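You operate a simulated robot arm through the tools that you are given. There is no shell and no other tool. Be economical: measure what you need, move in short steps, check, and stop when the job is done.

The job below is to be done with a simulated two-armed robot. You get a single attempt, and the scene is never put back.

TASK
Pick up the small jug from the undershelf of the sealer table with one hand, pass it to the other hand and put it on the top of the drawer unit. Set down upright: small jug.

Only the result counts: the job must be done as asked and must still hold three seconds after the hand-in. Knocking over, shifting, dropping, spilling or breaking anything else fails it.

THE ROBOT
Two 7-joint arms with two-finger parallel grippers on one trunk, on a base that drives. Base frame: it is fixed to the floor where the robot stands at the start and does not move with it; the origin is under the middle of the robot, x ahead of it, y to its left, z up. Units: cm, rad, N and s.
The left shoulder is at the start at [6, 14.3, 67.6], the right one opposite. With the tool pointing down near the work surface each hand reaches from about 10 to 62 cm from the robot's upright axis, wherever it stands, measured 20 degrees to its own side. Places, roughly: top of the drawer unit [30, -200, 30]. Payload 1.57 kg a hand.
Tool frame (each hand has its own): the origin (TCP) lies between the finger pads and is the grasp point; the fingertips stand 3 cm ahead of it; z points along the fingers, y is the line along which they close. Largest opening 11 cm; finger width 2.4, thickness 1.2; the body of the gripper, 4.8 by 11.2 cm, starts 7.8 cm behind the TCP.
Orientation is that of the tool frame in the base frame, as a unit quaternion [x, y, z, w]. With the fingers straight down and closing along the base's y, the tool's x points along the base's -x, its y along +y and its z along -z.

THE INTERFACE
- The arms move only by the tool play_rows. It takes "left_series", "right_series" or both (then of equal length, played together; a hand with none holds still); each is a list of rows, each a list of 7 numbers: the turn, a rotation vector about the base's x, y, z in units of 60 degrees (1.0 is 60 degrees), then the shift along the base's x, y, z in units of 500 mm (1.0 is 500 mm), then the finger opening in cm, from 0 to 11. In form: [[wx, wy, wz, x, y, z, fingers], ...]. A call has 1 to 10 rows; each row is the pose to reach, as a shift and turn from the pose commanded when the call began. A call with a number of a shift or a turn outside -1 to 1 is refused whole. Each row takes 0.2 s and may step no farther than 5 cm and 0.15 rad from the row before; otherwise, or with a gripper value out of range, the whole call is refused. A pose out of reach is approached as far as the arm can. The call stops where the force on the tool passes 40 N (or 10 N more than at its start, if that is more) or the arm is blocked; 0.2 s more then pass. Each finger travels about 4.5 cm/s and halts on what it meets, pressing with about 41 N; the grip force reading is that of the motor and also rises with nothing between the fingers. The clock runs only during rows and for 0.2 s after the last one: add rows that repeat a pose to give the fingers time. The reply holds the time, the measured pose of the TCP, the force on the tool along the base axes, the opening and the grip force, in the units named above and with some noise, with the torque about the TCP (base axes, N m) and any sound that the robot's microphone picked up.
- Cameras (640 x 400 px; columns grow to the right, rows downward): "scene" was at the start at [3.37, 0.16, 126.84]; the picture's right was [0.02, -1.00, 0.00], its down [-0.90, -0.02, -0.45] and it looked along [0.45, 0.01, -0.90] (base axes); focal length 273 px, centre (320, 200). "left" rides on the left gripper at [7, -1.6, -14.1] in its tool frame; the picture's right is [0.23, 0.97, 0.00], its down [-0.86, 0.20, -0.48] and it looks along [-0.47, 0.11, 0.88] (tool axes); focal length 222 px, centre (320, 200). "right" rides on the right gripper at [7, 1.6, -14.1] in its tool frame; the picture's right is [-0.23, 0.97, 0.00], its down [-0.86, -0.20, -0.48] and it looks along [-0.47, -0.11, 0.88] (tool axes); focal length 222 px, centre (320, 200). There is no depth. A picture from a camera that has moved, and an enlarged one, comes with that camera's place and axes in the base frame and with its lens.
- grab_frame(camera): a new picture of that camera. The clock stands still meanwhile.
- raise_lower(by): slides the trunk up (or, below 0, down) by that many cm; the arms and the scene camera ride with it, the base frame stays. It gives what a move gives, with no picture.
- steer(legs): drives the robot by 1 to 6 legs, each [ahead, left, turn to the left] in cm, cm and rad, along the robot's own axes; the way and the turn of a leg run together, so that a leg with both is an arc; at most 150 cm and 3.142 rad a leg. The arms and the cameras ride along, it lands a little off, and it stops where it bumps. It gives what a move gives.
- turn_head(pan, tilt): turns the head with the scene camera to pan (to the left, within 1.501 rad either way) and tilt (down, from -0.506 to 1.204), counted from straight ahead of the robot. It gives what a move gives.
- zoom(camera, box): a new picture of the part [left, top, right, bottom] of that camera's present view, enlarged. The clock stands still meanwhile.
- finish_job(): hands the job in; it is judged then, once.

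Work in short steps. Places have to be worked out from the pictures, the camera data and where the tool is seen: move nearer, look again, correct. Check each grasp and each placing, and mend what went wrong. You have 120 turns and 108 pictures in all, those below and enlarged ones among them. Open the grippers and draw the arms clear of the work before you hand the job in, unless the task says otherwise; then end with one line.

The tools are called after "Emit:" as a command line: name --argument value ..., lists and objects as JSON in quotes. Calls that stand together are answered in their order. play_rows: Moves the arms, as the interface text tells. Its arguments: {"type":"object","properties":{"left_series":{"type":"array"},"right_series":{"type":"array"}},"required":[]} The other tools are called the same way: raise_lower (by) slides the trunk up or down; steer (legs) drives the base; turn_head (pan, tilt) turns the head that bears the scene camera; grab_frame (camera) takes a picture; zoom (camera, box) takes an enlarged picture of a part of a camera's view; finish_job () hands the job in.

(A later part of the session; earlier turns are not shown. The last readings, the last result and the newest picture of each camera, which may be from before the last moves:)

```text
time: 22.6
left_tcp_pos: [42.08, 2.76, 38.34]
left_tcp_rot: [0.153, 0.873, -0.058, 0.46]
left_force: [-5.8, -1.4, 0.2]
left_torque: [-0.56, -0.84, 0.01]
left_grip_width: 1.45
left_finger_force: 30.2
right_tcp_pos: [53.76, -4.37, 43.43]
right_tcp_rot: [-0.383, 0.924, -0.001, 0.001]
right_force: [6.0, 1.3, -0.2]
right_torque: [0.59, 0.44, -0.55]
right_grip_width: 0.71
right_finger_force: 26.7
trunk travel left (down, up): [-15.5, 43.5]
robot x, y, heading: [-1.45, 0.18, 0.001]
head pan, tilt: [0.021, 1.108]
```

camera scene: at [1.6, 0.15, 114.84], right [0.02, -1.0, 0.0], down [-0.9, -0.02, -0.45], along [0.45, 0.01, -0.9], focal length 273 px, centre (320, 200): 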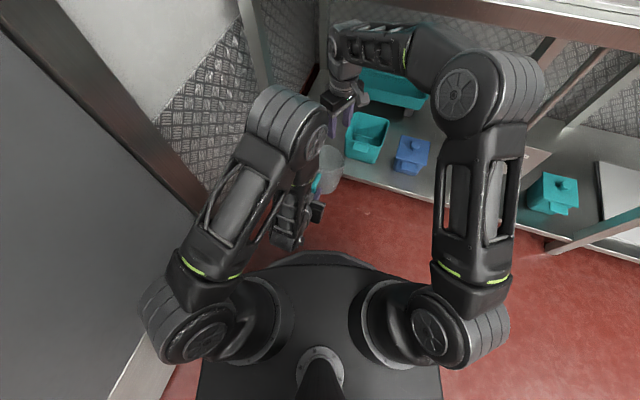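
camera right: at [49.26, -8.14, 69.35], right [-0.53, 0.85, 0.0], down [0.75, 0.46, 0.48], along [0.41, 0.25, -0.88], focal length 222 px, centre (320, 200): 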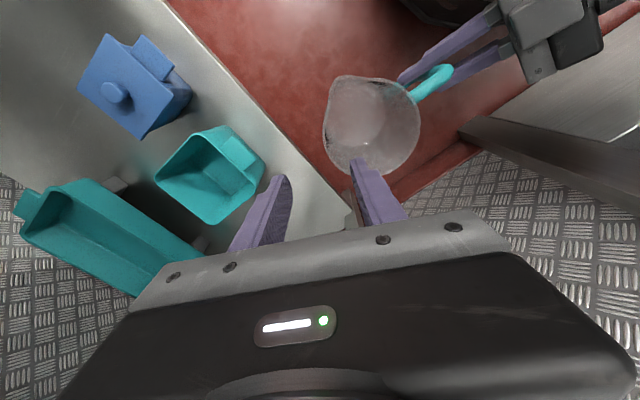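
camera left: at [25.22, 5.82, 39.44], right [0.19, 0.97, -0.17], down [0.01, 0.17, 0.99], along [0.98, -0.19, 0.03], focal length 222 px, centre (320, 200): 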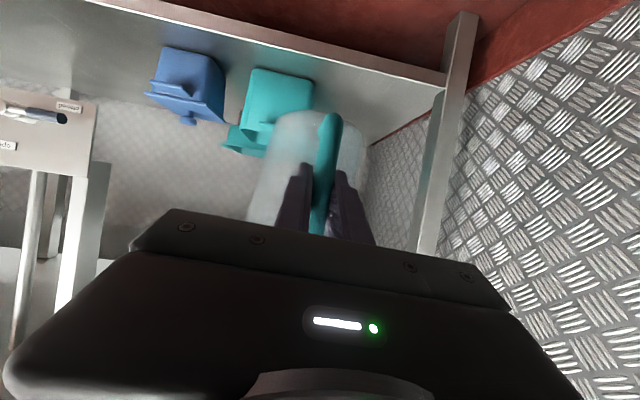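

The strain is lower. I open the left hand in place and check that the right hand holds the jug.

Emit:
play_rows --left_series '[[0, 0, 0, 0, 0, 0, 2], [0, 0, 0, 0, 0, 0, 3.5], [0, 0, 0, 0, 0, 0, 5], [0, 0, 0, 0, 0, 0, 5]]'

Emit:
zoom --camera "right" --box '[200, 30, 440, 240]'

Emit:
zoom --camera "left" --box '[200, 60, 440, 240]'

```text
time: 23.6
left_tcp_pos: [42.27, 2.71, 38.34]
left_tcp_rot: [0.154, 0.872, -0.059, 0.461]
left_force: [-0.6, 0.1, 0.0]
left_torque: [-0.02, 0.0, 0.01]
left_grip_width: 5.0
left_finger_force: 0.1
right_tcp_pos: [53.6, -4.16, 43.32]
right_tcp_rot: [-0.384, 0.923, 0.001, -0.001]
right_force: [0.2, -0.4, 0.9]
right_torque: [-0.06, -0.06, 0.03]
right_grip_width: 0.49
right_finger_force: 25.0
trunk travel left (down, up): [-15.5, 43.5]
robot x, y, heading: [-2.07, 0.22, -0.002]
head pan, tilt: [0.021, 1.108]
```

```text
1.90 times, centred on (320, 135) of right
camera zoom: at [47.56, -8.02, 57.66], right [-0.53, 0.85, 0.0], down [0.75, 0.46, 0.48], along [0.41, 0.25, -0.88], focal length 423 px, centre (320, 324)
```

zoom: 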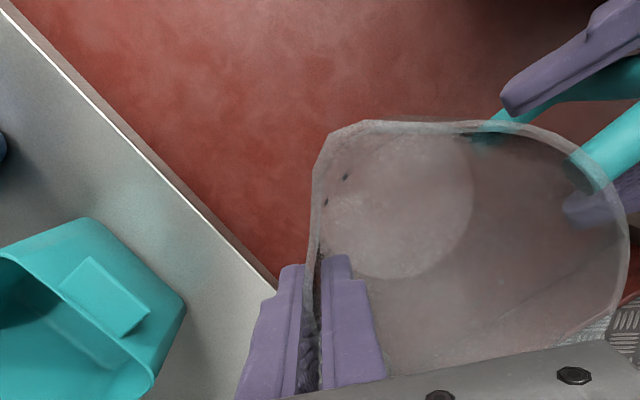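

```text
2.22 times, centred on (320, 150) of left
camera zoom: at [26.9, 6.26, 40.57], right [0.19, 0.97, -0.15], down [0.14, 0.12, 0.98], along [0.97, -0.21, -0.11], focal length 494 px, centre (320, 311)
```

zoom: 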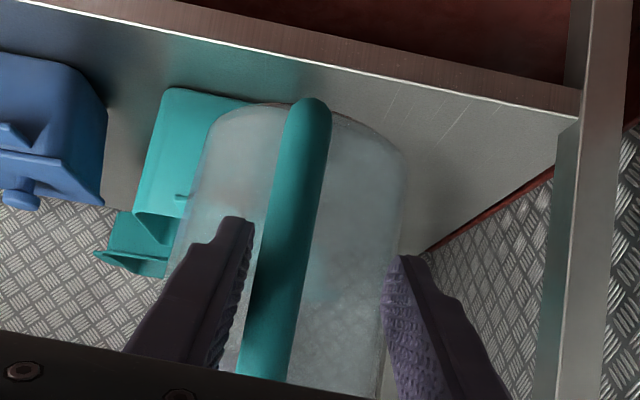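

The right hand alone holds the jug. I separate the hands along the left tool's axis, left back and right forward, to free the handle.

Emit:
play_rows --left_series '[[0, 0, 0, -0.015, 0.005, 0.005, 5], [0, 0, 0, -0.03, 0.01, 0.01, 5], [0, 0, 0, -0.045, 0.015, 0.015, 5], [0, 0, 0, -0.045, 0.015, 0.015, 5]]' --right_series '[[0, 0, 0, 0.015, -0.005, 0, 0], [0, 0, 0, 0.03, -0.01, 0, 0], [0, 0, 0, 0.045, -0.016, 0, 0], [0, 0, 0, 0.06, -0.021, 0, 0]]'

Emit:
grab_frame --camera "left"

Emit:
grab_frame --camera "right"

```text
time: 24.6
left_tcp_pos: [39.94, 3.57, 38.96]
left_tcp_rot: [0.154, 0.872, -0.059, 0.461]
left_force: [-0.2, 0.0, -0.4]
left_torque: [0.02, -0.01, 0.02]
left_grip_width: 5.0
left_finger_force: 0.0
right_tcp_pos: [56.65, -5.25, 43.3]
right_tcp_rot: [-0.383, 0.924, 0.001, 0.001]
right_force: [-0.4, -0.7, 0.1]
right_torque: [-0.04, -0.06, 0.01]
right_grip_width: 0.48
right_finger_force: 25.6
trunk travel left (down, up): [-15.5, 43.5]
robot x, y, heading: [-1.85, 0.03, 0.002]
head pan, tilt: [0.021, 1.108]
```

```text
69 pictures are left
camera left: at [24.66, 6.97, 41.34], right [0.19, 0.97, -0.15], down [0.14, 0.12, 0.98], along [0.97, -0.21, -0.11], focal length 222 px, centre (320, 200)
```

left: 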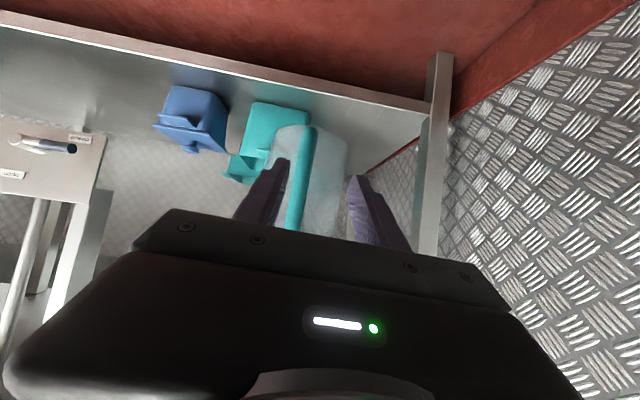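

```text
68 pictures are left
camera right: at [50.59, -9.11, 57.66], right [-0.53, 0.85, 0.0], down [0.75, 0.46, 0.48], along [0.41, 0.25, -0.88], focal length 222 px, centre (320, 200)
```

right: 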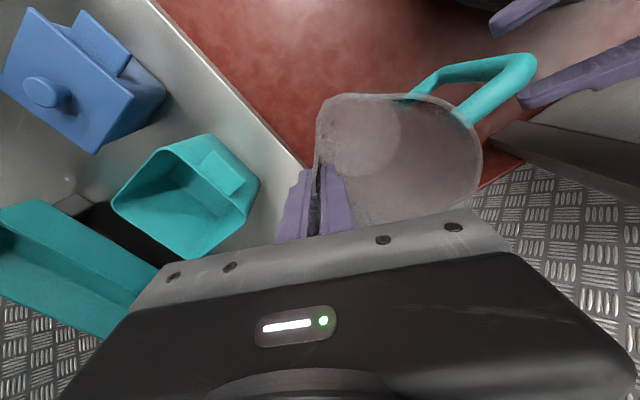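

The tips are only just alongside the handle. I move another 2 cm apart, then swing the left hand away to the left.

Emit:
play_rows --right_series '[[0, 0, 0, 0.015, -0.006, 0.0, 0], [0, 0, 0, 0.03, -0.012, 0.02, 0]]'

Emit:
grab_frame --camera "right"

Emit:
grab_frame --camera "scene"

```text
time: 25.2
left_tcp_pos: [39.99, 3.4, 39.01]
left_tcp_rot: [0.154, 0.872, -0.059, 0.461]
left_force: [0.0, -0.2, 0.3]
left_torque: [0.01, -0.01, -0.03]
left_grip_width: 5.02
left_finger_force: 0.0
right_tcp_pos: [58.03, -5.82, 44.51]
right_tcp_rot: [-0.384, 0.924, 0.001, 0.0]
right_force: [0.7, 0.1, -1.1]
right_torque: [-0.06, -0.06, -0.01]
right_grip_width: 0.49
right_finger_force: 26.0
trunk travel left (down, up): [-15.5, 43.5]
robot x, y, heading: [-1.68, 0.14, -0.0]
head pan, tilt: [0.021, 1.108]
```

```text
67 pictures are left
camera right: at [52.01, -9.65, 58.65], right [-0.53, 0.85, 0.0], down [0.75, 0.46, 0.48], along [0.41, 0.25, -0.88], focal length 222 px, centre (320, 200)
```

right: 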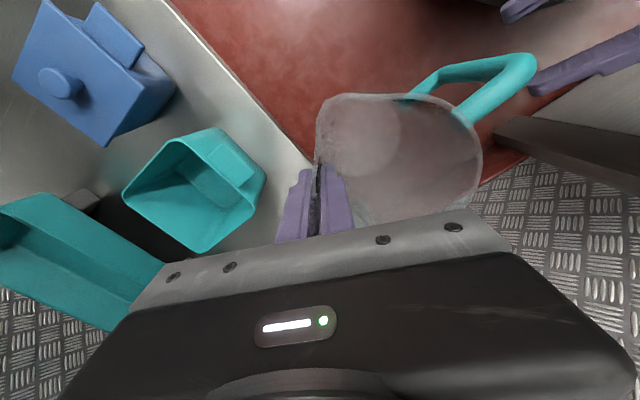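

```text
66 pictures are left
camera scene: at [1.61, 0.17, 114.84], right [0.02, -1.0, 0.0], down [-0.9, -0.02, -0.45], along [0.45, 0.01, -0.9], focal length 273 px, centre (320, 200)
```

scene: 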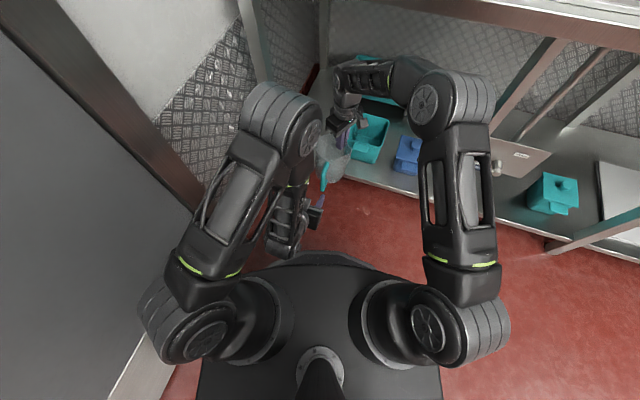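

The handle is free. I move the left hand away to the left and tip it back toward vertical.

Emit:
play_rows --left_series '[[0, 0, 0, 0, 0.06, 0, 5], [0, 0, 0, 0, 0.13, 0.0, 5], [0.038, 0.105, 0, 0, 0.2, 0.02, 5], [0.076, 0.21, 0, 0, 0.24, 0.04, 5], [0.114, 0.315, 0, 0, 0.28, 0.06, 5], [0.152, 0.42, 0, 0, 0.3, 0.08, 5], [0.19, 0.525, 0, 0, 0.32, 0.1, 5], [0.227, 0.627, 0, 0, 0.32, 0.12, 5]]'

Emit:
turn_head --pan -1.4 --tilt 0.55

Emit:
grab_frame --camera "scene"

```text
time: 27.0
left_tcp_pos: [39.94, 19.44, 45.01]
left_tcp_rot: [0.179, 0.974, -0.003, 0.135]
left_force: [0.5, 0.2, 0.0]
left_torque: [0.05, -0.01, -0.03]
left_grip_width: 4.99
left_finger_force: 0.1
left hand out of reach, approached as far as the arm can: row 2, 3, 4, 5
right_tcp_pos: [58.07, -5.89, 44.42]
right_tcp_rot: [-0.383, 0.924, 0.0, -0.001]
right_force: [-0.3, 1.0, -2.6]
right_torque: [-0.06, -0.09, -0.05]
right_grip_width: 0.5
right_finger_force: 25.1
trunk travel left (down, up): [-15.5, 43.5]
robot x, y, heading: [-1.77, -0.1, 0.002]
head pan, tilt: [0.021, 1.108]
```

```text
time: 28.6
left_tcp_pos: [39.88, 19.51, 44.98]
left_tcp_rot: [0.179, 0.975, -0.004, 0.134]
left_force: [1.0, 0.6, -0.1]
left_torque: [0.0, -0.01, -0.01]
left_grip_width: 5.01
left_finger_force: 0.1
right_tcp_pos: [58.12, -5.81, 44.4]
right_tcp_rot: [-0.383, 0.924, 0.001, 0.0]
right_force: [0.6, -0.2, -0.8]
right_torque: [-0.02, -0.04, 0.01]
right_grip_width: 0.46
right_finger_force: 25.3
trunk travel left (down, up): [-15.5, 43.5]
robot x, y, heading: [-1.88, -0.07, -0.001]
head pan, tilt: [-1.4, 0.55]
```

```text
65 pictures are left
camera scene: at [-3.12, -8.8, 119.21], right [-0.99, -0.17, 0.0], down [-0.09, 0.52, -0.85], along [0.14, -0.84, -0.52], focal length 273 px, centre (320, 200)
```

scene: 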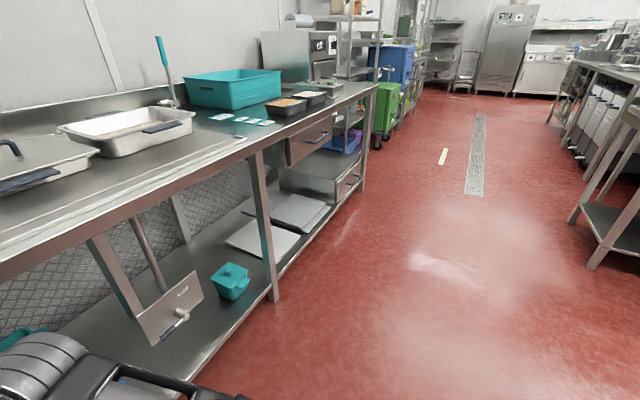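

The drawer unit appears under the far end of the table. I zoom in on it.

Emit:
zoom --camera "scene" --box '[250, 90, 400, 220]'

```text
3.08 times, centred on (325, 155) of scene
camera zoom: at [-3.12, -8.8, 119.21], right [-0.99, -0.17, 0.0], down [-0.09, 0.52, -0.85], along [0.14, -0.84, -0.52], focal length 840 px, centre (305, 338)
```

zoom: 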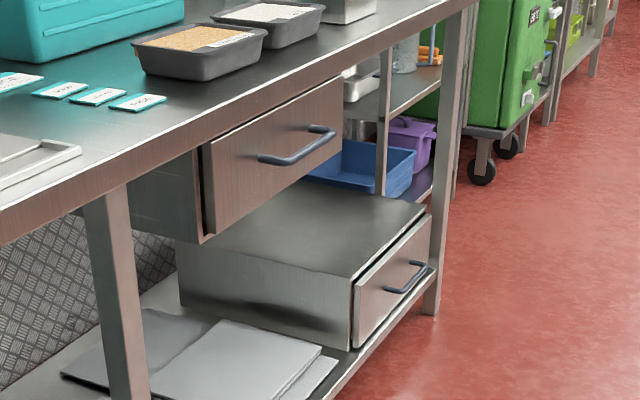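

The drawer unit sits on the undershelf: front edge from about (15, -181) to (0, -226), top at z 30, table apron at about z 77. I want the gripper on the aisle side of the jug when placing. So I retract the right hand and start turning its tool clockwise.

Emit:
play_rows --right_series '[[0, 0, -0.1, -0.05, -0.03, 0.02, 0], [0, 0, -0.2, -0.1, -0.07, 0.04, 0], [0, 0, -0.3, -0.15, -0.11, 0.06, 0], [0, 0, -0.42, -0.2, -0.15, 0.07, 0], [0, 0, -0.54, -0.24, -0.19, 0.08, 0], [0, 0, -0.66, -0.28, -0.23, 0.08, 0], [0, 0, -0.75, -0.3, -0.26, 0.08, 0]]'

Emit:
play_rows --right_series '[[0, 0, -0.11, 0, 0, 0, 0], [0, 0, -0.22, 0, 0, 0, 0], [0, 0, -0.33, 0, 0, 0, 0], [0, 0, -0.44, 0, 0, 0, 0], [0, 0, -0.55, 0, 0, 0, 0], [0, 0, -0.66, 0, 0, 0, 0], [0, 0, -0.75, 0, 0, 0, 0]]'

Emit:
turn_head --pan -0.3 --tilt 1.1

Emit:
grab_frame --camera "scene"

Emit:
grab_frame --camera "right"

```text
time: 30.2
left_tcp_pos: [39.99, 19.5, 45.03]
left_tcp_rot: [0.18, 0.974, -0.004, 0.135]
left_force: [-0.1, -1.3, 0.3]
left_torque: [-0.02, 0.01, 0.0]
left_grip_width: 4.99
left_finger_force: 0.0
right_tcp_pos: [42.91, -18.79, 48.21]
right_tcp_rot: [0.001, 1.0, 0.0, -0.001]
right_force: [-0.7, 0.3, -1.5]
right_torque: [-0.11, 0.01, 0.02]
right_grip_width: 0.48
right_finger_force: 25.0
trunk travel left (down, up): [-15.5, 43.5]
robot x, y, heading: [-1.94, -0.46, 0.0]
head pan, tilt: [-1.4, 0.55]
```

```text
time: 31.8
left_tcp_pos: [39.85, 19.33, 44.95]
left_tcp_rot: [0.179, 0.975, -0.003, 0.135]
left_force: [0.7, -0.5, 0.7]
left_torque: [0.01, -0.03, -0.05]
left_grip_width: 5.02
left_finger_force: 0.1
right_tcp_pos: [43.12, -18.89, 48.26]
right_tcp_rot: [0.383, 0.924, 0.001, 0.001]
right_force: [0.7, -0.1, -0.8]
right_torque: [-0.05, 0.04, -0.01]
right_grip_width: 0.47
right_finger_force: 25.1
trunk travel left (down, up): [-15.5, 43.5]
robot x, y, heading: [-2.02, -0.34, -0.005]
head pan, tilt: [-1.4, 0.55]
```

```text
time: 33.1
left_tcp_pos: [39.88, 19.35, 44.97]
left_tcp_rot: [0.18, 0.974, -0.003, 0.135]
left_force: [-0.4, -0.4, -0.3]
left_torque: [-0.02, 0.01, 0.0]
left_grip_width: 5.01
left_finger_force: 0.1
right_tcp_pos: [43.07, -18.91, 48.24]
right_tcp_rot: [0.382, 0.924, 0.0, 0.0]
right_force: [0.1, -0.3, -0.7]
right_torque: [-0.08, 0.05, 0.0]
right_grip_width: 0.46
right_finger_force: 25.3
trunk travel left (down, up): [-15.5, 43.5]
robot x, y, heading: [-1.8, -0.08, -0.011]
head pan, tilt: [-0.3, 1.1]
```

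```text
63 pictures are left
camera scene: at [1.38, -1.83, 114.9], right [-0.3, -0.95, 0.0], down [-0.85, 0.27, -0.45], along [0.43, -0.14, -0.89], focal length 273 px, centre (320, 200)
```

scene: 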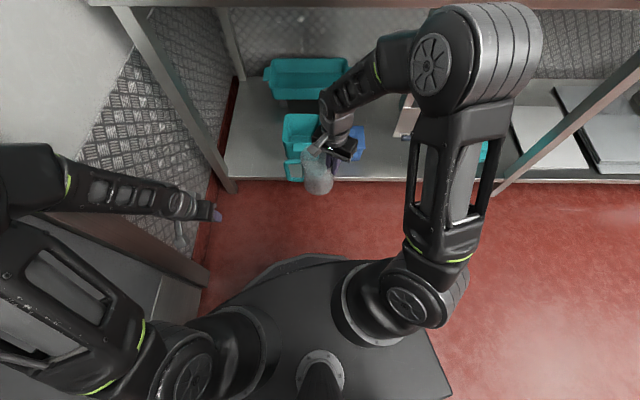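

```text
62 pictures are left
camera right: at [39.35, -12.81, 62.61], right [0.85, 0.53, 0.0], down [0.46, -0.75, 0.48], along [0.25, -0.41, -0.88], focal length 222 px, centre (320, 200)
```

right: 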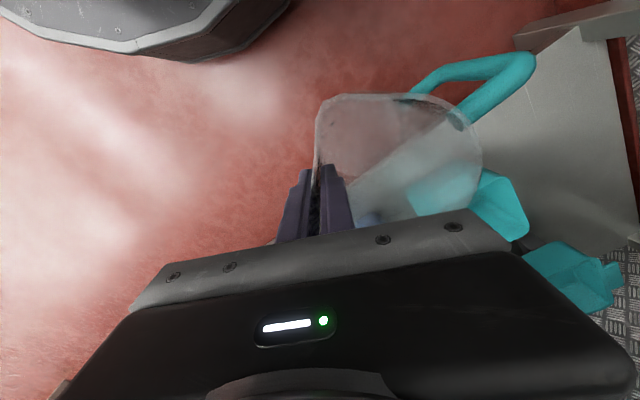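

The yaw works so far with the jug steady. I continue the last 45°.

Emit:
play_rows --right_series '[[0, 0, -0.11, 0, 0, 0, 0], [0, 0, -0.22, 0, 0, 0, 0], [0, 0, -0.33, 0, 0, 0, 0], [0, 0, -0.44, 0, 0, 0, 0], [0, 0, -0.55, 0, 0, 0, 0], [0, 0, -0.66, 0, 0, 0, 0], [0, 0, -0.75, 0, 0, 0, 0]]'

Emit:
grab_frame --camera "scene"

```text
time: 34.7
left_tcp_pos: [40.01, 19.52, 45.03]
left_tcp_rot: [0.18, 0.974, -0.004, 0.135]
left_force: [0.4, -0.4, 0.0]
left_torque: [0.02, -0.02, 0.0]
left_grip_width: 5.0
left_finger_force: 0.0
right_tcp_pos: [43.18, -18.88, 48.4]
right_tcp_rot: [0.708, 0.707, 0.001, 0.0]
right_force: [-0.9, 0.4, -1.1]
right_torque: [0.01, 0.07, -0.03]
right_grip_width: 0.47
right_finger_force: 25.2
trunk travel left (down, up): [-15.5, 43.5]
robot x, y, heading: [-1.86, 0.02, -0.003]
head pan, tilt: [-0.3, 1.1]
```

```text
61 pictures are left
camera scene: at [1.38, -1.83, 114.9], right [-0.3, -0.95, 0.0], down [-0.85, 0.27, -0.45], along [0.43, -0.14, -0.89], focal length 273 px, centre (320, 200)
```

scene: 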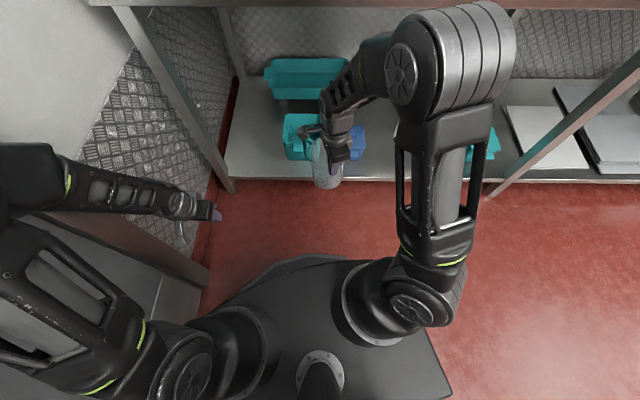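

Right tool yaw is done and the table is rotated about -17°. I back off a little, turn parallel to the table and strafe right toward the drawer unit.

Emit:
steer --legs '[[-12, -6, 0], [0, 0, -0.3], [0, -100, 0]]'

Emit:
turn_head --pan -0.7 --tilt 0.7

Emit:
grab_frame --camera "scene"

```text
time: 41.9
left_tcp_pos: [1.75, -95.78, 45.07]
left_tcp_rot: [0.318, 0.938, -0.023, 0.133]
left_force: [-0.1, 0.8, -0.1]
left_torque: [-0.01, 0.01, 0.01]
left_grip_width: 5.01
left_finger_force: 0.2
right_tcp_pos: [-6.23, -133.35, 48.33]
right_tcp_rot: [0.802, 0.598, 0.0, 0.0]
right_force: [0.2, 0.3, -1.9]
right_torque: [-0.01, 0.08, -0.01]
right_grip_width: 0.49
right_finger_force: 24.9
trunk travel left (down, up): [-15.5, 43.5]
robot x, y, heading: [-44.06, -102.68, -0.292]
head pan, tilt: [-0.3, 1.1]
```

```text
time: 42.7
left_tcp_pos: [1.67, -95.83, 45.03]
left_tcp_rot: [0.318, 0.939, -0.022, 0.132]
left_force: [0.1, 0.0, -0.3]
left_torque: [-0.03, 0.0, 0.0]
left_grip_width: 5.01
left_finger_force: 0.1
right_tcp_pos: [-6.41, -133.33, 48.33]
right_tcp_rot: [0.802, 0.598, 0.0, 0.001]
right_force: [0.2, 0.5, -1.3]
right_torque: [0.03, 0.1, 0.0]
right_grip_width: 0.46
right_finger_force: 25.1
trunk travel left (down, up): [-15.5, 43.5]
robot x, y, heading: [-43.85, -102.65, -0.292]
head pan, tilt: [-0.7, 0.7]
```

```text
60 pictures are left
camera scene: at [-41.94, -108.7, 117.89], right [-0.84, -0.55, 0.0], down [-0.35, 0.54, -0.76], along [0.42, -0.64, -0.64], focal length 273 px, centre (320, 200)
```

scene: 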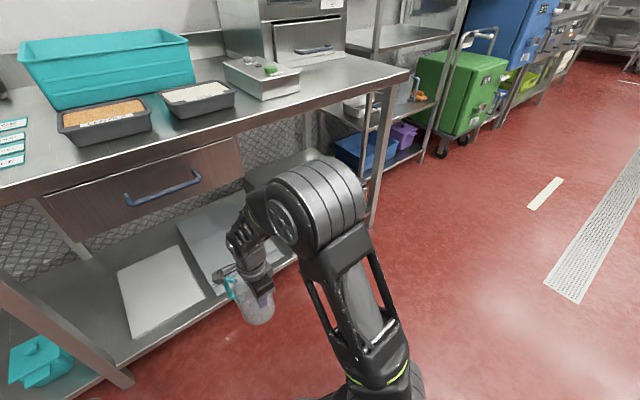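

The path is clear and the jug steady. I strafe another 60 cm right, then look at the unit.

Emit:
steer --legs '[[0, -60, 0]]'

Emit:
turn_head --pan 0.0 --tilt 0.75

Emit:
grab_frame --camera "scene"

Emit:
grab_frame --camera "left"

```text
time: 46.1
left_tcp_pos: [-15.8, -153.65, 44.98]
left_tcp_rot: [0.321, 0.938, -0.022, 0.133]
left_force: [-0.3, 0.0, -0.2]
left_torque: [0.0, 0.05, 0.0]
left_grip_width: 5.02
left_finger_force: 0.1
right_tcp_pos: [-24.05, -191.31, 48.36]
right_tcp_rot: [0.803, 0.595, 0.0, 0.001]
right_force: [-0.2, 0.6, -0.8]
right_torque: [-0.01, 0.06, 0.01]
right_grip_width: 0.43
right_finger_force: 24.9
trunk travel left (down, up): [-15.5, 43.5]
robot x, y, heading: [-61.33, -160.6, -0.295]
head pan, tilt: [-0.7, 0.7]
```

```text
time: 47.2
left_tcp_pos: [-15.79, -153.79, 45.03]
left_tcp_rot: [0.32, 0.938, -0.023, 0.133]
left_force: [-0.5, 0.4, 0.6]
left_torque: [0.01, -0.02, 0.01]
left_grip_width: 5.01
left_finger_force: 0.2
right_tcp_pos: [-23.93, -191.28, 48.35]
right_tcp_rot: [0.803, 0.596, 0.0, 0.001]
right_force: [-0.1, 0.5, -0.7]
right_torque: [0.03, 0.11, -0.02]
right_grip_width: 0.46
right_finger_force: 25.6
trunk travel left (down, up): [-15.5, 43.5]
robot x, y, heading: [-61.48, -160.38, -0.296]
head pan, tilt: [0.0, 0.75]
```

```text
59 pictures are left
camera scene: at [-56.2, -161.76, 117.47], right [-0.29, -0.96, 0.0], down [-0.65, 0.2, -0.73], along [0.7, -0.21, -0.68], focal length 273 px, centre (320, 200)
```

scene: 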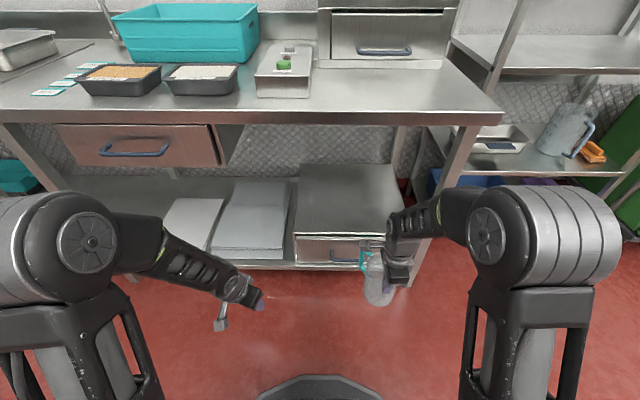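

```text
58 pictures are left
camera left: at [-25.37, -149.01, 56.67], right [0.42, 0.91, -0.02], down [0.66, -0.29, 0.69], along [0.63, -0.3, -0.72], focal length 222 px, centre (320, 200)
```

left: 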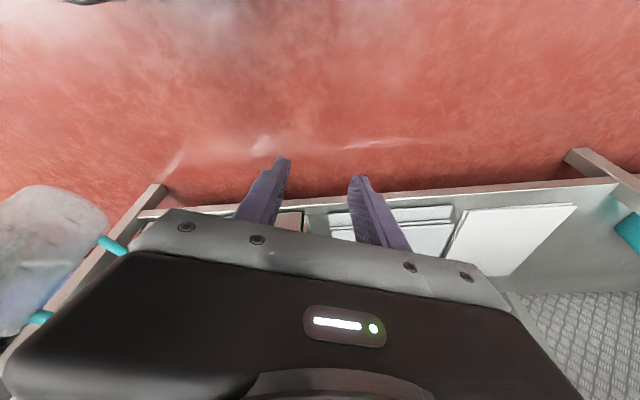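

The unit's top is clear. Its front edge runs from about (18, -173) to (4, -214), the apron bottom is about z 80, and the leg is about 12 cm right of it. I shift left 16 cm for leg clearance and extend the right arm 12 cm along the robot's forward direction.

Emit:
steer --legs '[[0, 16, 0]]'

Emit:
play_rows --right_series '[[0, 0, 0, 0.057, -0.017, 0, 0], [0, 0, 0, 0.115, -0.035, 0, 0], [0, 0, 0, 0.172, -0.052, 0, 0], [0, 0, 0, 0.23, -0.07, 0, 0]]'

Emit:
grab_frame --camera "scene"

Emit:
grab_frame --camera "left"

```text
time: 48.6
left_tcp_pos: [-10.99, -138.31, 45.02]
left_tcp_rot: [0.32, 0.938, -0.023, 0.133]
left_force: [-0.6, 0.4, -0.1]
left_torque: [-0.02, 0.01, 0.01]
left_grip_width: 5.03
left_finger_force: 0.0
right_tcp_pos: [-19.29, -175.97, 48.4]
right_tcp_rot: [0.803, 0.596, 0.0, 0.001]
right_force: [0.5, -0.3, -1.6]
right_torque: [0.03, 0.06, 0.01]
right_grip_width: 0.46
right_finger_force: 25.3
trunk travel left (down, up): [-15.5, 43.5]
robot x, y, heading: [-56.62, -145.02, -0.298]
head pan, tilt: [0.0, 0.75]
```

```text
time: 49.6
left_tcp_pos: [-10.95, -138.42, 44.99]
left_tcp_rot: [0.32, 0.938, -0.023, 0.133]
left_force: [0.5, -0.7, 0.0]
left_torque: [-0.02, 0.01, 0.01]
left_grip_width: 5.0
left_finger_force: 0.0
right_tcp_pos: [-7.97, -179.25, 48.48]
right_tcp_rot: [0.804, 0.595, 0.0, -0.001]
right_force: [-0.2, 0.4, -0.9]
right_torque: [0.03, 0.09, -0.01]
right_grip_width: 0.46
right_finger_force: 24.6
trunk travel left (down, up): [-15.5, 43.5]
robot x, y, heading: [-56.76, -144.78, -0.297]
head pan, tilt: [0.0, 0.75]
```

```text
57 pictures are left
camera scene: at [-51.48, -146.3, 117.47], right [-0.29, -0.96, 0.0], down [-0.65, 0.2, -0.73], along [0.7, -0.21, -0.68], focal length 273 px, centre (320, 200)
```

scene: 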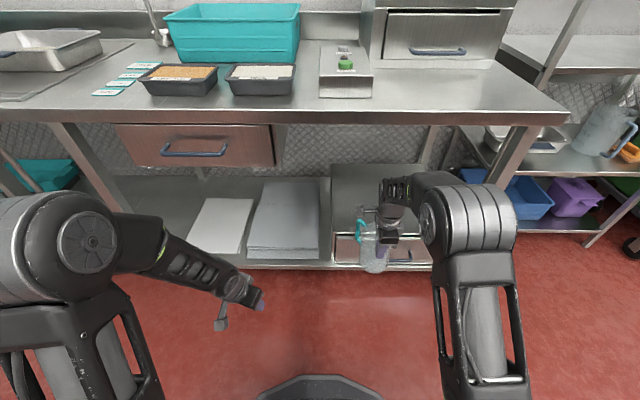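

```text
56 pictures are left
camera left: at [-20.64, -133.58, 56.67], right [0.42, 0.91, -0.02], down [0.66, -0.29, 0.69], along [0.63, -0.3, -0.72], focal length 222 px, centre (320, 200)
```

left: 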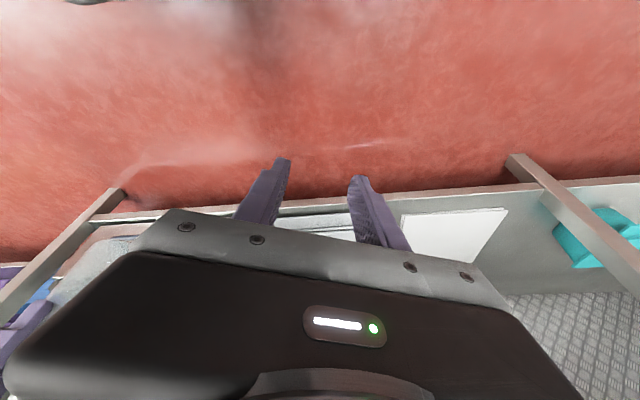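

I zoom in to judge the jug-bottom and wrist clearances before driving in.

Emit:
zoom --camera "scene" --box '[310, 140, 470, 290]'

Emit:
grab_frame --camera "right"

```text
2.67 times, centred on (390, 215) of scene
camera zoom: at [-51.48, -146.3, 117.47], right [-0.29, -0.96, 0.0], down [-0.65, 0.2, -0.73], along [0.7, -0.21, -0.68], focal length 728 px, centre (133, 160)
```

zoom: 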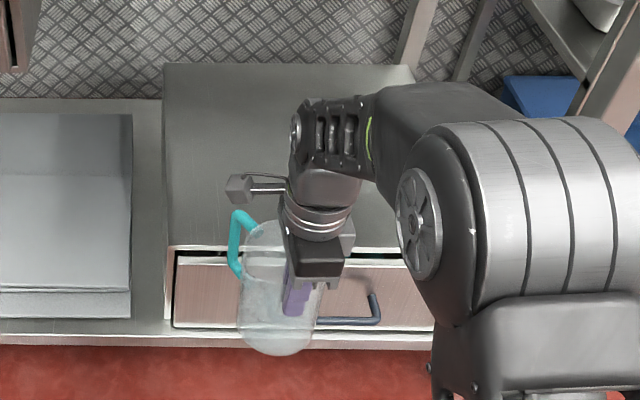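

```text
54 pictures are left
camera right: at [-4.41, -173.07, 62.79], right [0.87, -0.5, 0.0], down [-0.44, -0.76, 0.48], along [-0.24, -0.41, -0.88], focal length 222 px, centre (320, 200)
```

right: 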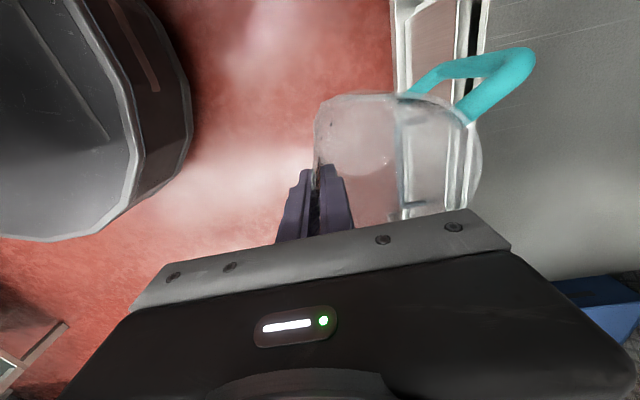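

To pin the unit's top height I measure its front lip precisely in the right camera.

Emit:
zoom --camera "right" --box '[380, 0, 540, 100]'

Emit:
zoom --camera "scene" --box '[315, 210, 375, 250]'

```text
4.00 times, centred on (460, 50) of right
camera zoom: at [-4.41, -173.07, 62.79], right [0.87, -0.5, 0.0], down [-0.44, -0.76, 0.48], along [-0.24, -0.41, -0.88], focal length 888 px, centre (-240, 800)
```

zoom: 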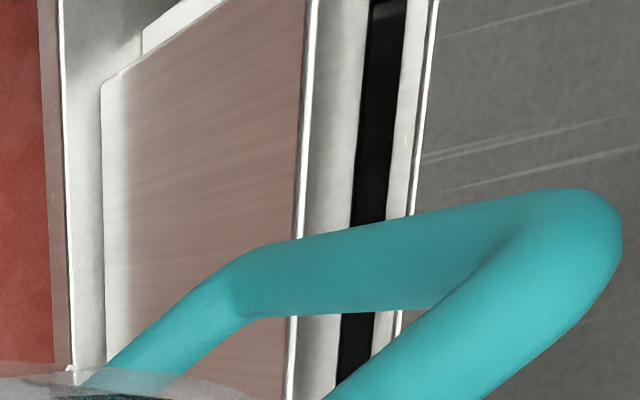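

```text
10.00 times, centred on (345, 230) of scene
camera zoom: at [-51.48, -146.3, 117.47], right [-0.29, -0.96, 0.0], down [-0.65, 0.2, -0.73], along [0.7, -0.21, -0.68], focal length 2728 px, centre (70, -100)
```

zoom: 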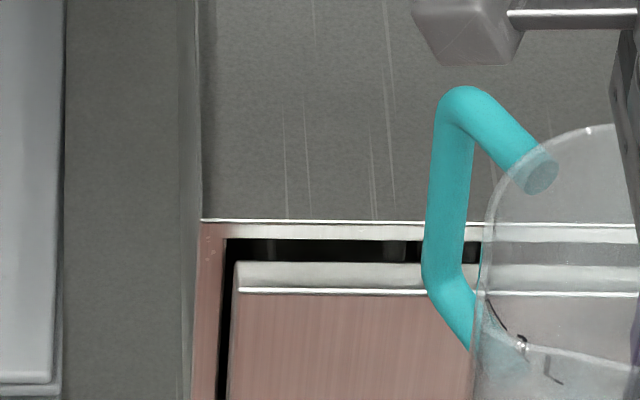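

The estimates disagree on the unit's top, anywhere from 30 to 35. I raise the hand 12 cm outside the table, move 8 cm closer and measure the lip again from a steeper angle.

Emit:
play_rows --right_series '[[0, 0, 0, 0, 0, 0.06, 0], [0, 0, 0, 0, 0, 0.12, 0], [0, 0, 0, 0, 0, 0.18, 0], [0, 0, 0, 0, 0, 0.24, 0]]'

Emit:
steer --legs '[[8, 0, 0]]'

Emit:
grab_frame --camera "right"

Emit:
grab_frame --camera "scene"

```text
time: 50.6
left_tcp_pos: [-11.13, -138.24, 45.02]
left_tcp_rot: [0.321, 0.937, -0.023, 0.133]
left_force: [0.3, -1.3, -0.9]
left_torque: [0.04, 0.0, -0.01]
left_grip_width: 5.03
left_finger_force: 0.0
right_tcp_pos: [-7.88, -179.48, 60.41]
right_tcp_rot: [0.803, 0.596, -0.001, 0.001]
right_force: [0.2, 0.3, -1.4]
right_torque: [-0.02, 0.09, -0.01]
right_grip_width: 0.45
right_finger_force: 25.4
trunk travel left (down, up): [-15.5, 43.5]
robot x, y, heading: [-56.42, -145.02, -0.295]
head pan, tilt: [0.0, 0.75]
```

```text
time: 51.7
left_tcp_pos: [-3.47, -140.57, 45.07]
left_tcp_rot: [0.321, 0.937, -0.023, 0.133]
left_force: [0.4, 0.0, 0.3]
left_torque: [0.0, -0.03, 0.03]
left_grip_width: 5.0
left_finger_force: 0.1
right_tcp_pos: [-0.29, -181.8, 60.27]
right_tcp_rot: [0.804, 0.595, 0.001, 0.0]
right_force: [-0.2, 0.2, -1.3]
right_torque: [-0.02, 0.06, 0.01]
right_grip_width: 0.43
right_finger_force: 24.6
trunk travel left (down, up): [-15.5, 43.5]
robot x, y, heading: [-48.98, -146.97, -0.299]
head pan, tilt: [0.0, 0.75]
```

```text
51 pictures are left
camera right: at [3.33, -175.69, 74.58], right [0.87, -0.5, 0.0], down [-0.44, -0.76, 0.48], along [-0.24, -0.41, -0.88], focal length 222 px, centre (320, 200)
```

right: 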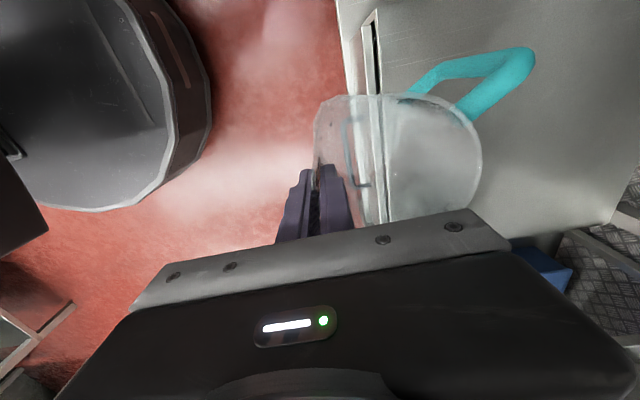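

```text
50 pictures are left
camera scene: at [-43.86, -148.65, 117.47], right [-0.29, -0.96, 0.0], down [-0.65, 0.2, -0.73], along [0.7, -0.21, -0.68], focal length 273 px, centre (320, 200)
```

scene: 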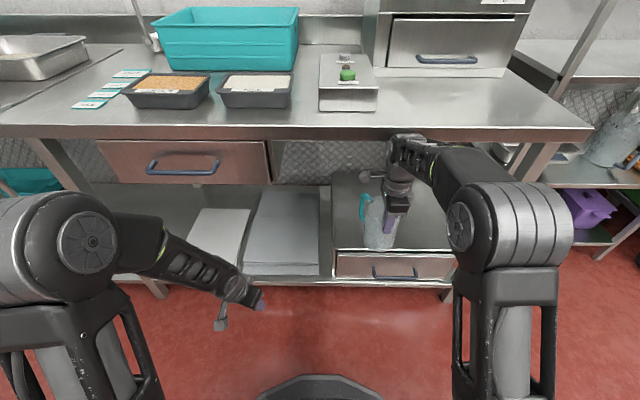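

I zoom on the lip in this steeper view.

Emit:
zoom --camera "right" --box '[330, 0, 430, 100]'

Emit:
zoom --camera "scene" --box '[320, 120, 470, 300]'

```text
4.00 times, centred on (380, 50) of right
camera zoom: at [3.33, -175.69, 74.58], right [0.87, -0.5, 0.0], down [-0.44, -0.76, 0.48], along [-0.24, -0.41, -0.88], focal length 888 px, centre (80, 800)
```

zoom: 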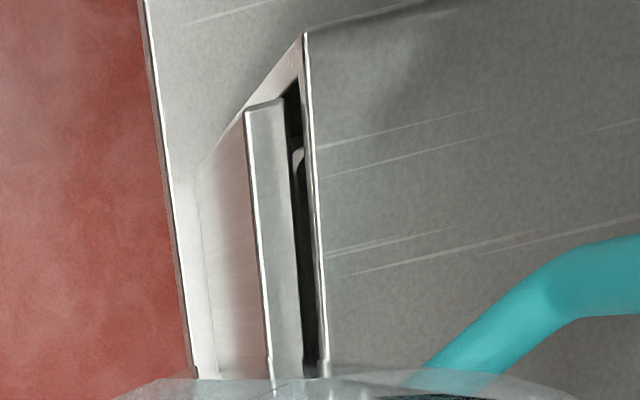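

```text
2.22 times, centred on (395, 210) of scene
camera zoom: at [-43.86, -148.65, 117.47], right [-0.29, -0.96, 0.0], down [-0.65, 0.2, -0.73], along [0.7, -0.21, -0.68], focal length 606 px, centre (153, 178)
```

zoom: 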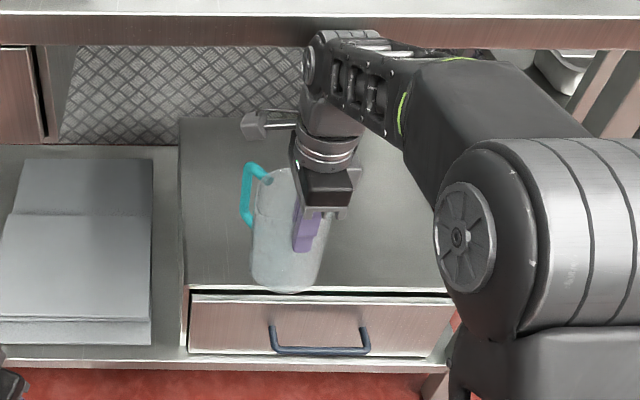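

Consistent estimates now put the unit's top at about z 33 with its lip about 12 cm ahead of the TCP. I lower the hand to TCP z 49.5 (jug bottom about 36, wrist top about 77, under the 80 cm apron) and drive 15 cm in.

Emit:
play_rows --right_series '[[0, 0, 0, 0, 0, -0.06, 0], [0, 0, 0, 0, 0, -0.12, 0], [0, 0, 0, 0, 0, -0.18, 0], [0, 0, 0, 0, 0, -0.216, 0]]'

Emit:
steer --legs '[[9, 0, 0]]'

Emit:
zoom --camera "scene" --box '[300, 100, 500, 300]'

Emit:
grab_frame --camera "right"

```text
time: 52.7
left_tcp_pos: [-3.46, -140.63, 44.89]
left_tcp_rot: [0.321, 0.937, -0.023, 0.133]
left_force: [0.1, 0.7, -0.1]
left_torque: [0.04, -0.01, -0.02]
left_grip_width: 5.02
left_finger_force: 0.1
right_tcp_pos: [-0.18, -181.86, 49.57]
right_tcp_rot: [0.803, 0.596, 0.001, 0.0]
right_force: [-0.2, 0.4, -1.5]
right_torque: [0.0, 0.05, -0.03]
right_grip_width: 0.44
right_finger_force: 25.5
trunk travel left (down, up): [-15.5, 43.5]
robot x, y, heading: [-49.08, -147.02, -0.299]
head pan, tilt: [0.0, 0.75]
```

```text
time: 53.8
left_tcp_pos: [5.17, -143.23, 45.0]
left_tcp_rot: [0.322, 0.937, -0.024, 0.132]
left_force: [-0.2, 0.0, -0.9]
left_torque: [0.02, -0.01, -0.03]
left_grip_width: 4.99
left_finger_force: 0.0
right_tcp_pos: [8.42, -184.48, 49.7]
right_tcp_rot: [0.804, 0.594, -0.001, 0.0]
right_force: [0.3, -0.4, -0.9]
right_torque: [0.03, 0.1, -0.01]
right_grip_width: 0.44
right_finger_force: 25.6
trunk travel left (down, up): [-15.5, 43.5]
robot x, y, heading: [-40.12, -149.27, -0.303]
head pan, tilt: [0.0, 0.75]
```

```text
2.00 times, centred on (400, 200) of scene
camera zoom: at [-35.29, -151.29, 117.47], right [-0.29, -0.96, 0.0], down [-0.65, 0.2, -0.73], along [0.7, -0.22, -0.68], focal length 546 px, centre (160, 200)
```

zoom: 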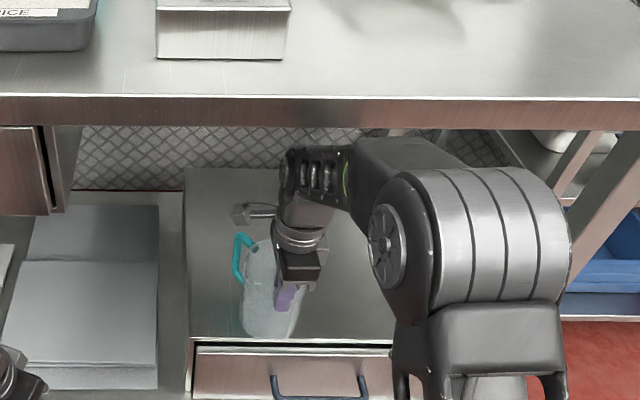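

```text
46 pictures are left
camera right: at [11.97, -178.36, 63.91], right [0.87, -0.5, 0.0], down [-0.44, -0.76, 0.48], along [-0.24, -0.41, -0.88], focal length 222 px, centre (320, 200)
```

right: 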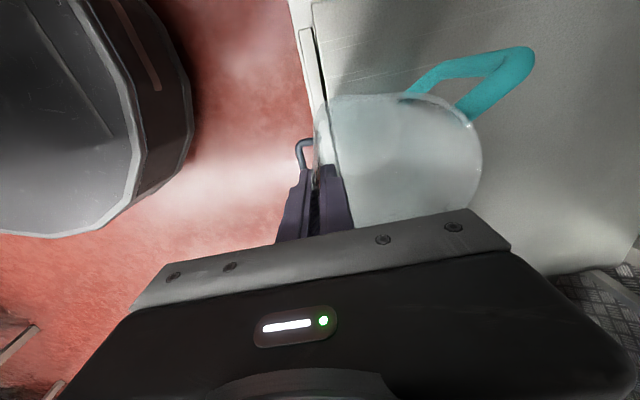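

The lip lies directly beneath the right camera at n about 63.5, implying the top is at z about 34. The jug is already over it with no contact force, so I drive 5.5 cm farther in.

Emit:
steer --legs '[[5.5, 0, 0]]'

Emit:
zoom --camera "scene" --box '[300, 100, 500, 300]'

Emit:
grab_frame --camera "right"

```text
time: 54.7
left_tcp_pos: [8.19, -144.5, 45.09]
left_tcp_rot: [0.322, 0.937, -0.024, 0.134]
left_force: [-0.4, -1.0, 0.2]
left_torque: [-0.02, -0.01, -0.01]
left_grip_width: 5.02
left_finger_force: 0.0
right_tcp_pos: [9.93, -185.22, 48.4]
right_tcp_rot: [0.804, 0.595, -0.013, -0.015]
right_force: [0.3, -0.1, -0.1]
right_torque: [0.03, 0.1, -0.02]
right_grip_width: 0.44
right_finger_force: 25.0
trunk travel left (down, up): [-15.5, 43.5]
robot x, y, heading: [-37.49, -150.78, -0.303]
head pan, tilt: [0.0, 0.75]
stopped in leg 1: the robot was blocked; the commanded pose is now the measured one
```

```text
2.00 times, centred on (400, 200) of scene
camera zoom: at [-32.28, -152.27, 117.52], right [-0.3, -0.95, 0.0], down [-0.65, 0.2, -0.73], along [0.7, -0.22, -0.68], focal length 546 px, centre (160, 200)
```

zoom: 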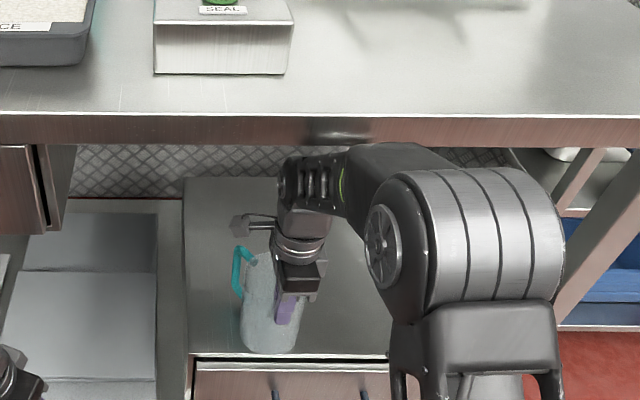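

```text
44 pictures are left
camera right: at [14.0, -179.12, 62.58], right [0.86, -0.5, -0.04], down [-0.42, -0.76, 0.49], along [-0.27, -0.41, -0.87], focal length 222 px, centre (320, 200)
```

right: 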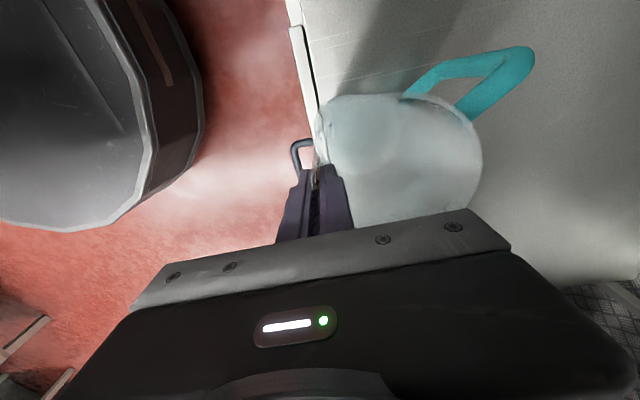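

The forearm touched the table apron. I back off 3 cm, then lower the trunk while keeping the hand height so the elbow and forearm drop.

Emit:
steer --legs '[[-4, 0, 0]]'

Emit:
play_rows --right_series '[[0, 0, 0, 0, 0, 0.02, 0], [0, 0, 0, 0, 0, 0.02, 0]]'

Emit:
grab_frame --camera "scene"

```text
time: 55.6
left_tcp_pos: [4.32, -143.26, 45.13]
left_tcp_rot: [0.322, 0.937, -0.023, 0.133]
left_force: [-0.1, -0.2, 0.5]
left_torque: [0.0, 0.02, 0.04]
left_grip_width: 5.02
left_finger_force: 0.0
right_tcp_pos: [6.24, -183.95, 48.44]
right_tcp_rot: [0.804, 0.595, -0.011, -0.012]
right_force: [0.3, 0.8, -1.0]
right_torque: [-0.01, 0.07, 0.01]
right_grip_width: 0.45
right_finger_force: 24.0
trunk travel left (down, up): [-15.5, 43.5]
robot x, y, heading: [-41.37, -149.63, -0.304]
head pan, tilt: [0.0, 0.75]
```

```text
time: 56.2
left_tcp_pos: [4.43, -143.11, 45.11]
left_tcp_rot: [0.322, 0.937, -0.023, 0.134]
left_force: [-0.2, 0.0, 0.0]
left_torque: [0.01, -0.01, -0.03]
left_grip_width: 5.05
left_finger_force: 0.1
right_tcp_pos: [6.28, -183.95, 49.55]
right_tcp_rot: [0.804, 0.595, -0.011, -0.013]
right_force: [0.1, -0.5, -1.0]
right_torque: [0.02, 0.14, -0.03]
right_grip_width: 0.42
right_finger_force: 24.7
trunk travel left (down, up): [-15.5, 43.5]
robot x, y, heading: [-41.47, -149.06, -0.304]
head pan, tilt: [0.0, 0.75]
```

```text
43 pictures are left
camera scene: at [-36.07, -151.03, 117.47], right [-0.3, -0.95, 0.0], down [-0.65, 0.2, -0.73], along [0.7, -0.22, -0.68], focal length 273 px, centre (320, 200)
```

scene: 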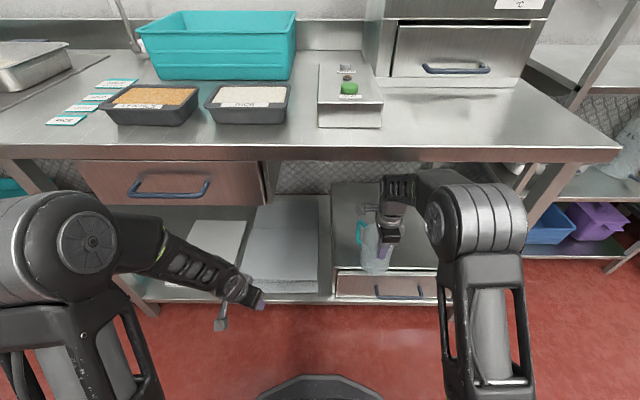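

I back off 10 cm more, level the tool, raise the hand 9 cm and lower the trunk 9 cm, then inspect.

Emit:
steer --legs '[[-10, 0, 0]]'

Emit:
play_rows --right_series '[[-0.008, -0.0315, 0, 0, 0, 0.06, 0], [-0.008, -0.0315, 0, 0, 0, 0.12, 0], [-0.008, -0.0315, 0, 0, 0, 0.18, 0]]'

Emit:
raise_lower --by -9

Emit:
grab_frame --camera "scene"

```text
time: 57.3
left_tcp_pos: [-5.1, -140.0, 44.95]
left_tcp_rot: [0.32, 0.938, -0.023, 0.133]
left_force: [-0.1, 0.3, -0.1]
left_torque: [0.0, -0.01, -0.03]
left_grip_width: 5.01
left_finger_force: 0.1
right_tcp_pos: [-3.17, -180.9, 49.55]
right_tcp_rot: [0.802, 0.598, -0.011, -0.012]
right_force: [-0.4, -0.1, -0.4]
right_torque: [0.02, 0.07, 0.01]
right_grip_width: 0.42
right_finger_force: 25.3
trunk travel left (down, up): [-15.5, 43.5]
robot x, y, heading: [-50.78, -146.52, -0.297]
head pan, tilt: [0.0, 0.75]
```

```text
time: 58.1
left_tcp_pos: [-5.14, -139.97, 45.01]
left_tcp_rot: [0.321, 0.938, -0.022, 0.133]
left_force: [-0.8, 0.7, 0.4]
left_torque: [0.0, -0.02, 0.02]
left_grip_width: 5.01
left_finger_force: 0.1
right_tcp_pos: [-3.06, -180.72, 58.58]
right_tcp_rot: [0.802, 0.598, -0.002, 0.001]
right_force: [0.2, 0.3, -1.7]
right_torque: [0.01, 0.11, 0.01]
right_grip_width: 0.43
right_finger_force: 25.4
trunk travel left (down, up): [-15.5, 43.5]
robot x, y, heading: [-51.02, -146.55, -0.296]
head pan, tilt: [0.0, 0.75]
```

```text
time: 59.4
left_tcp_pos: [-5.16, -140.1, 36.05]
left_tcp_rot: [0.32, 0.937, -0.023, 0.134]
left_force: [0.5, 0.5, -0.3]
left_torque: [0.0, 0.03, -0.02]
left_grip_width: 5.01
left_finger_force: 0.0
right_tcp_pos: [-3.0, -180.9, 49.62]
right_tcp_rot: [0.802, 0.598, 0.0, 0.0]
right_force: [-1.1, 0.0, -1.2]
right_torque: [0.0, 0.12, 0.01]
right_grip_width: 0.46
right_finger_force: 24.6
trunk travel left (down, up): [-6.5, 52.5]
robot x, y, heading: [-50.89, -146.68, -0.297]
head pan, tilt: [0.0, 0.75]
```

```text
42 pictures are left
camera scene: at [-45.58, -148.07, 108.48], right [-0.29, -0.96, 0.0], down [-0.65, 0.2, -0.73], along [0.7, -0.21, -0.68], focal length 273 px, centre (320, 200)
```

scene: 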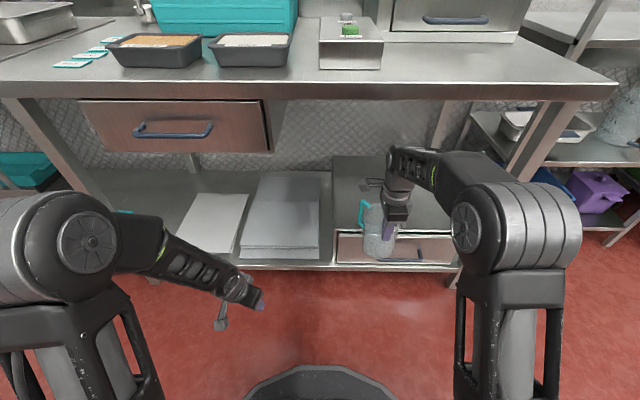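

The forearm is now flatter and the elbow lower and farther back. I drive in in two stages, checking the pose.

Emit:
steer --legs '[[10, 0, 0]]'

Emit:
steer --legs '[[3.5, 0, 0]]'

Emit:
zoom --camera "scene" --box '[300, 80, 500, 280]'

```text
time: 60.5
left_tcp_pos: [4.49, -142.88, 35.96]
left_tcp_rot: [0.32, 0.938, -0.023, 0.133]
left_force: [0.5, -0.2, 0.5]
left_torque: [0.0, -0.01, 0.03]
left_grip_width: 5.01
left_finger_force: 0.1
right_tcp_pos: [6.51, -183.6, 49.43]
right_tcp_rot: [0.802, 0.598, -0.001, 0.0]
right_force: [-0.9, -0.6, -1.4]
right_torque: [0.01, 0.07, 0.0]
right_grip_width: 0.42
right_finger_force: 24.9
trunk travel left (down, up): [-6.5, 52.5]
robot x, y, heading: [-40.97, -149.28, -0.293]
head pan, tilt: [0.0, 0.75]
```

```text
time: 61.4
left_tcp_pos: [7.74, -143.85, 35.96]
left_tcp_rot: [0.321, 0.937, -0.024, 0.133]
left_force: [1.0, -0.4, -0.1]
left_torque: [0.01, -0.01, -0.01]
left_grip_width: 5.01
left_finger_force: 0.2
right_tcp_pos: [9.73, -184.72, 49.59]
right_tcp_rot: [0.802, 0.598, -0.001, 0.001]
right_force: [-0.4, 0.0, -0.9]
right_torque: [0.0, 0.1, 0.0]
right_grip_width: 0.41
right_finger_force: 24.1
trunk travel left (down, up): [-6.5, 52.5]
robot x, y, heading: [-38.06, -150.94, -0.302]
head pan, tilt: [0.0, 0.75]
```

```text
2.00 times, centred on (400, 180) of scene
camera zoom: at [-32.75, -151.99, 108.47], right [-0.29, -0.96, 0.0], down [-0.65, 0.2, -0.73], along [0.7, -0.21, -0.68], focal length 546 px, centre (160, 240)
```

zoom: 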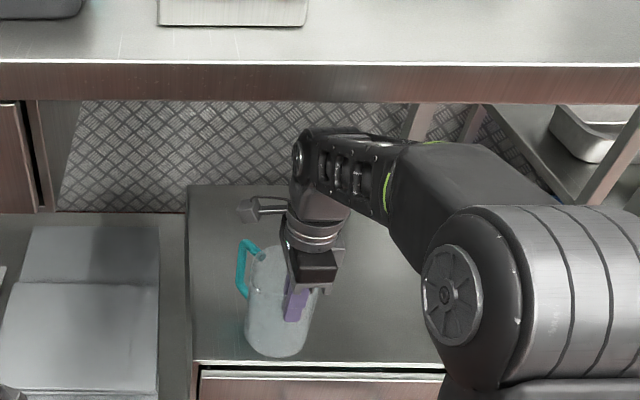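

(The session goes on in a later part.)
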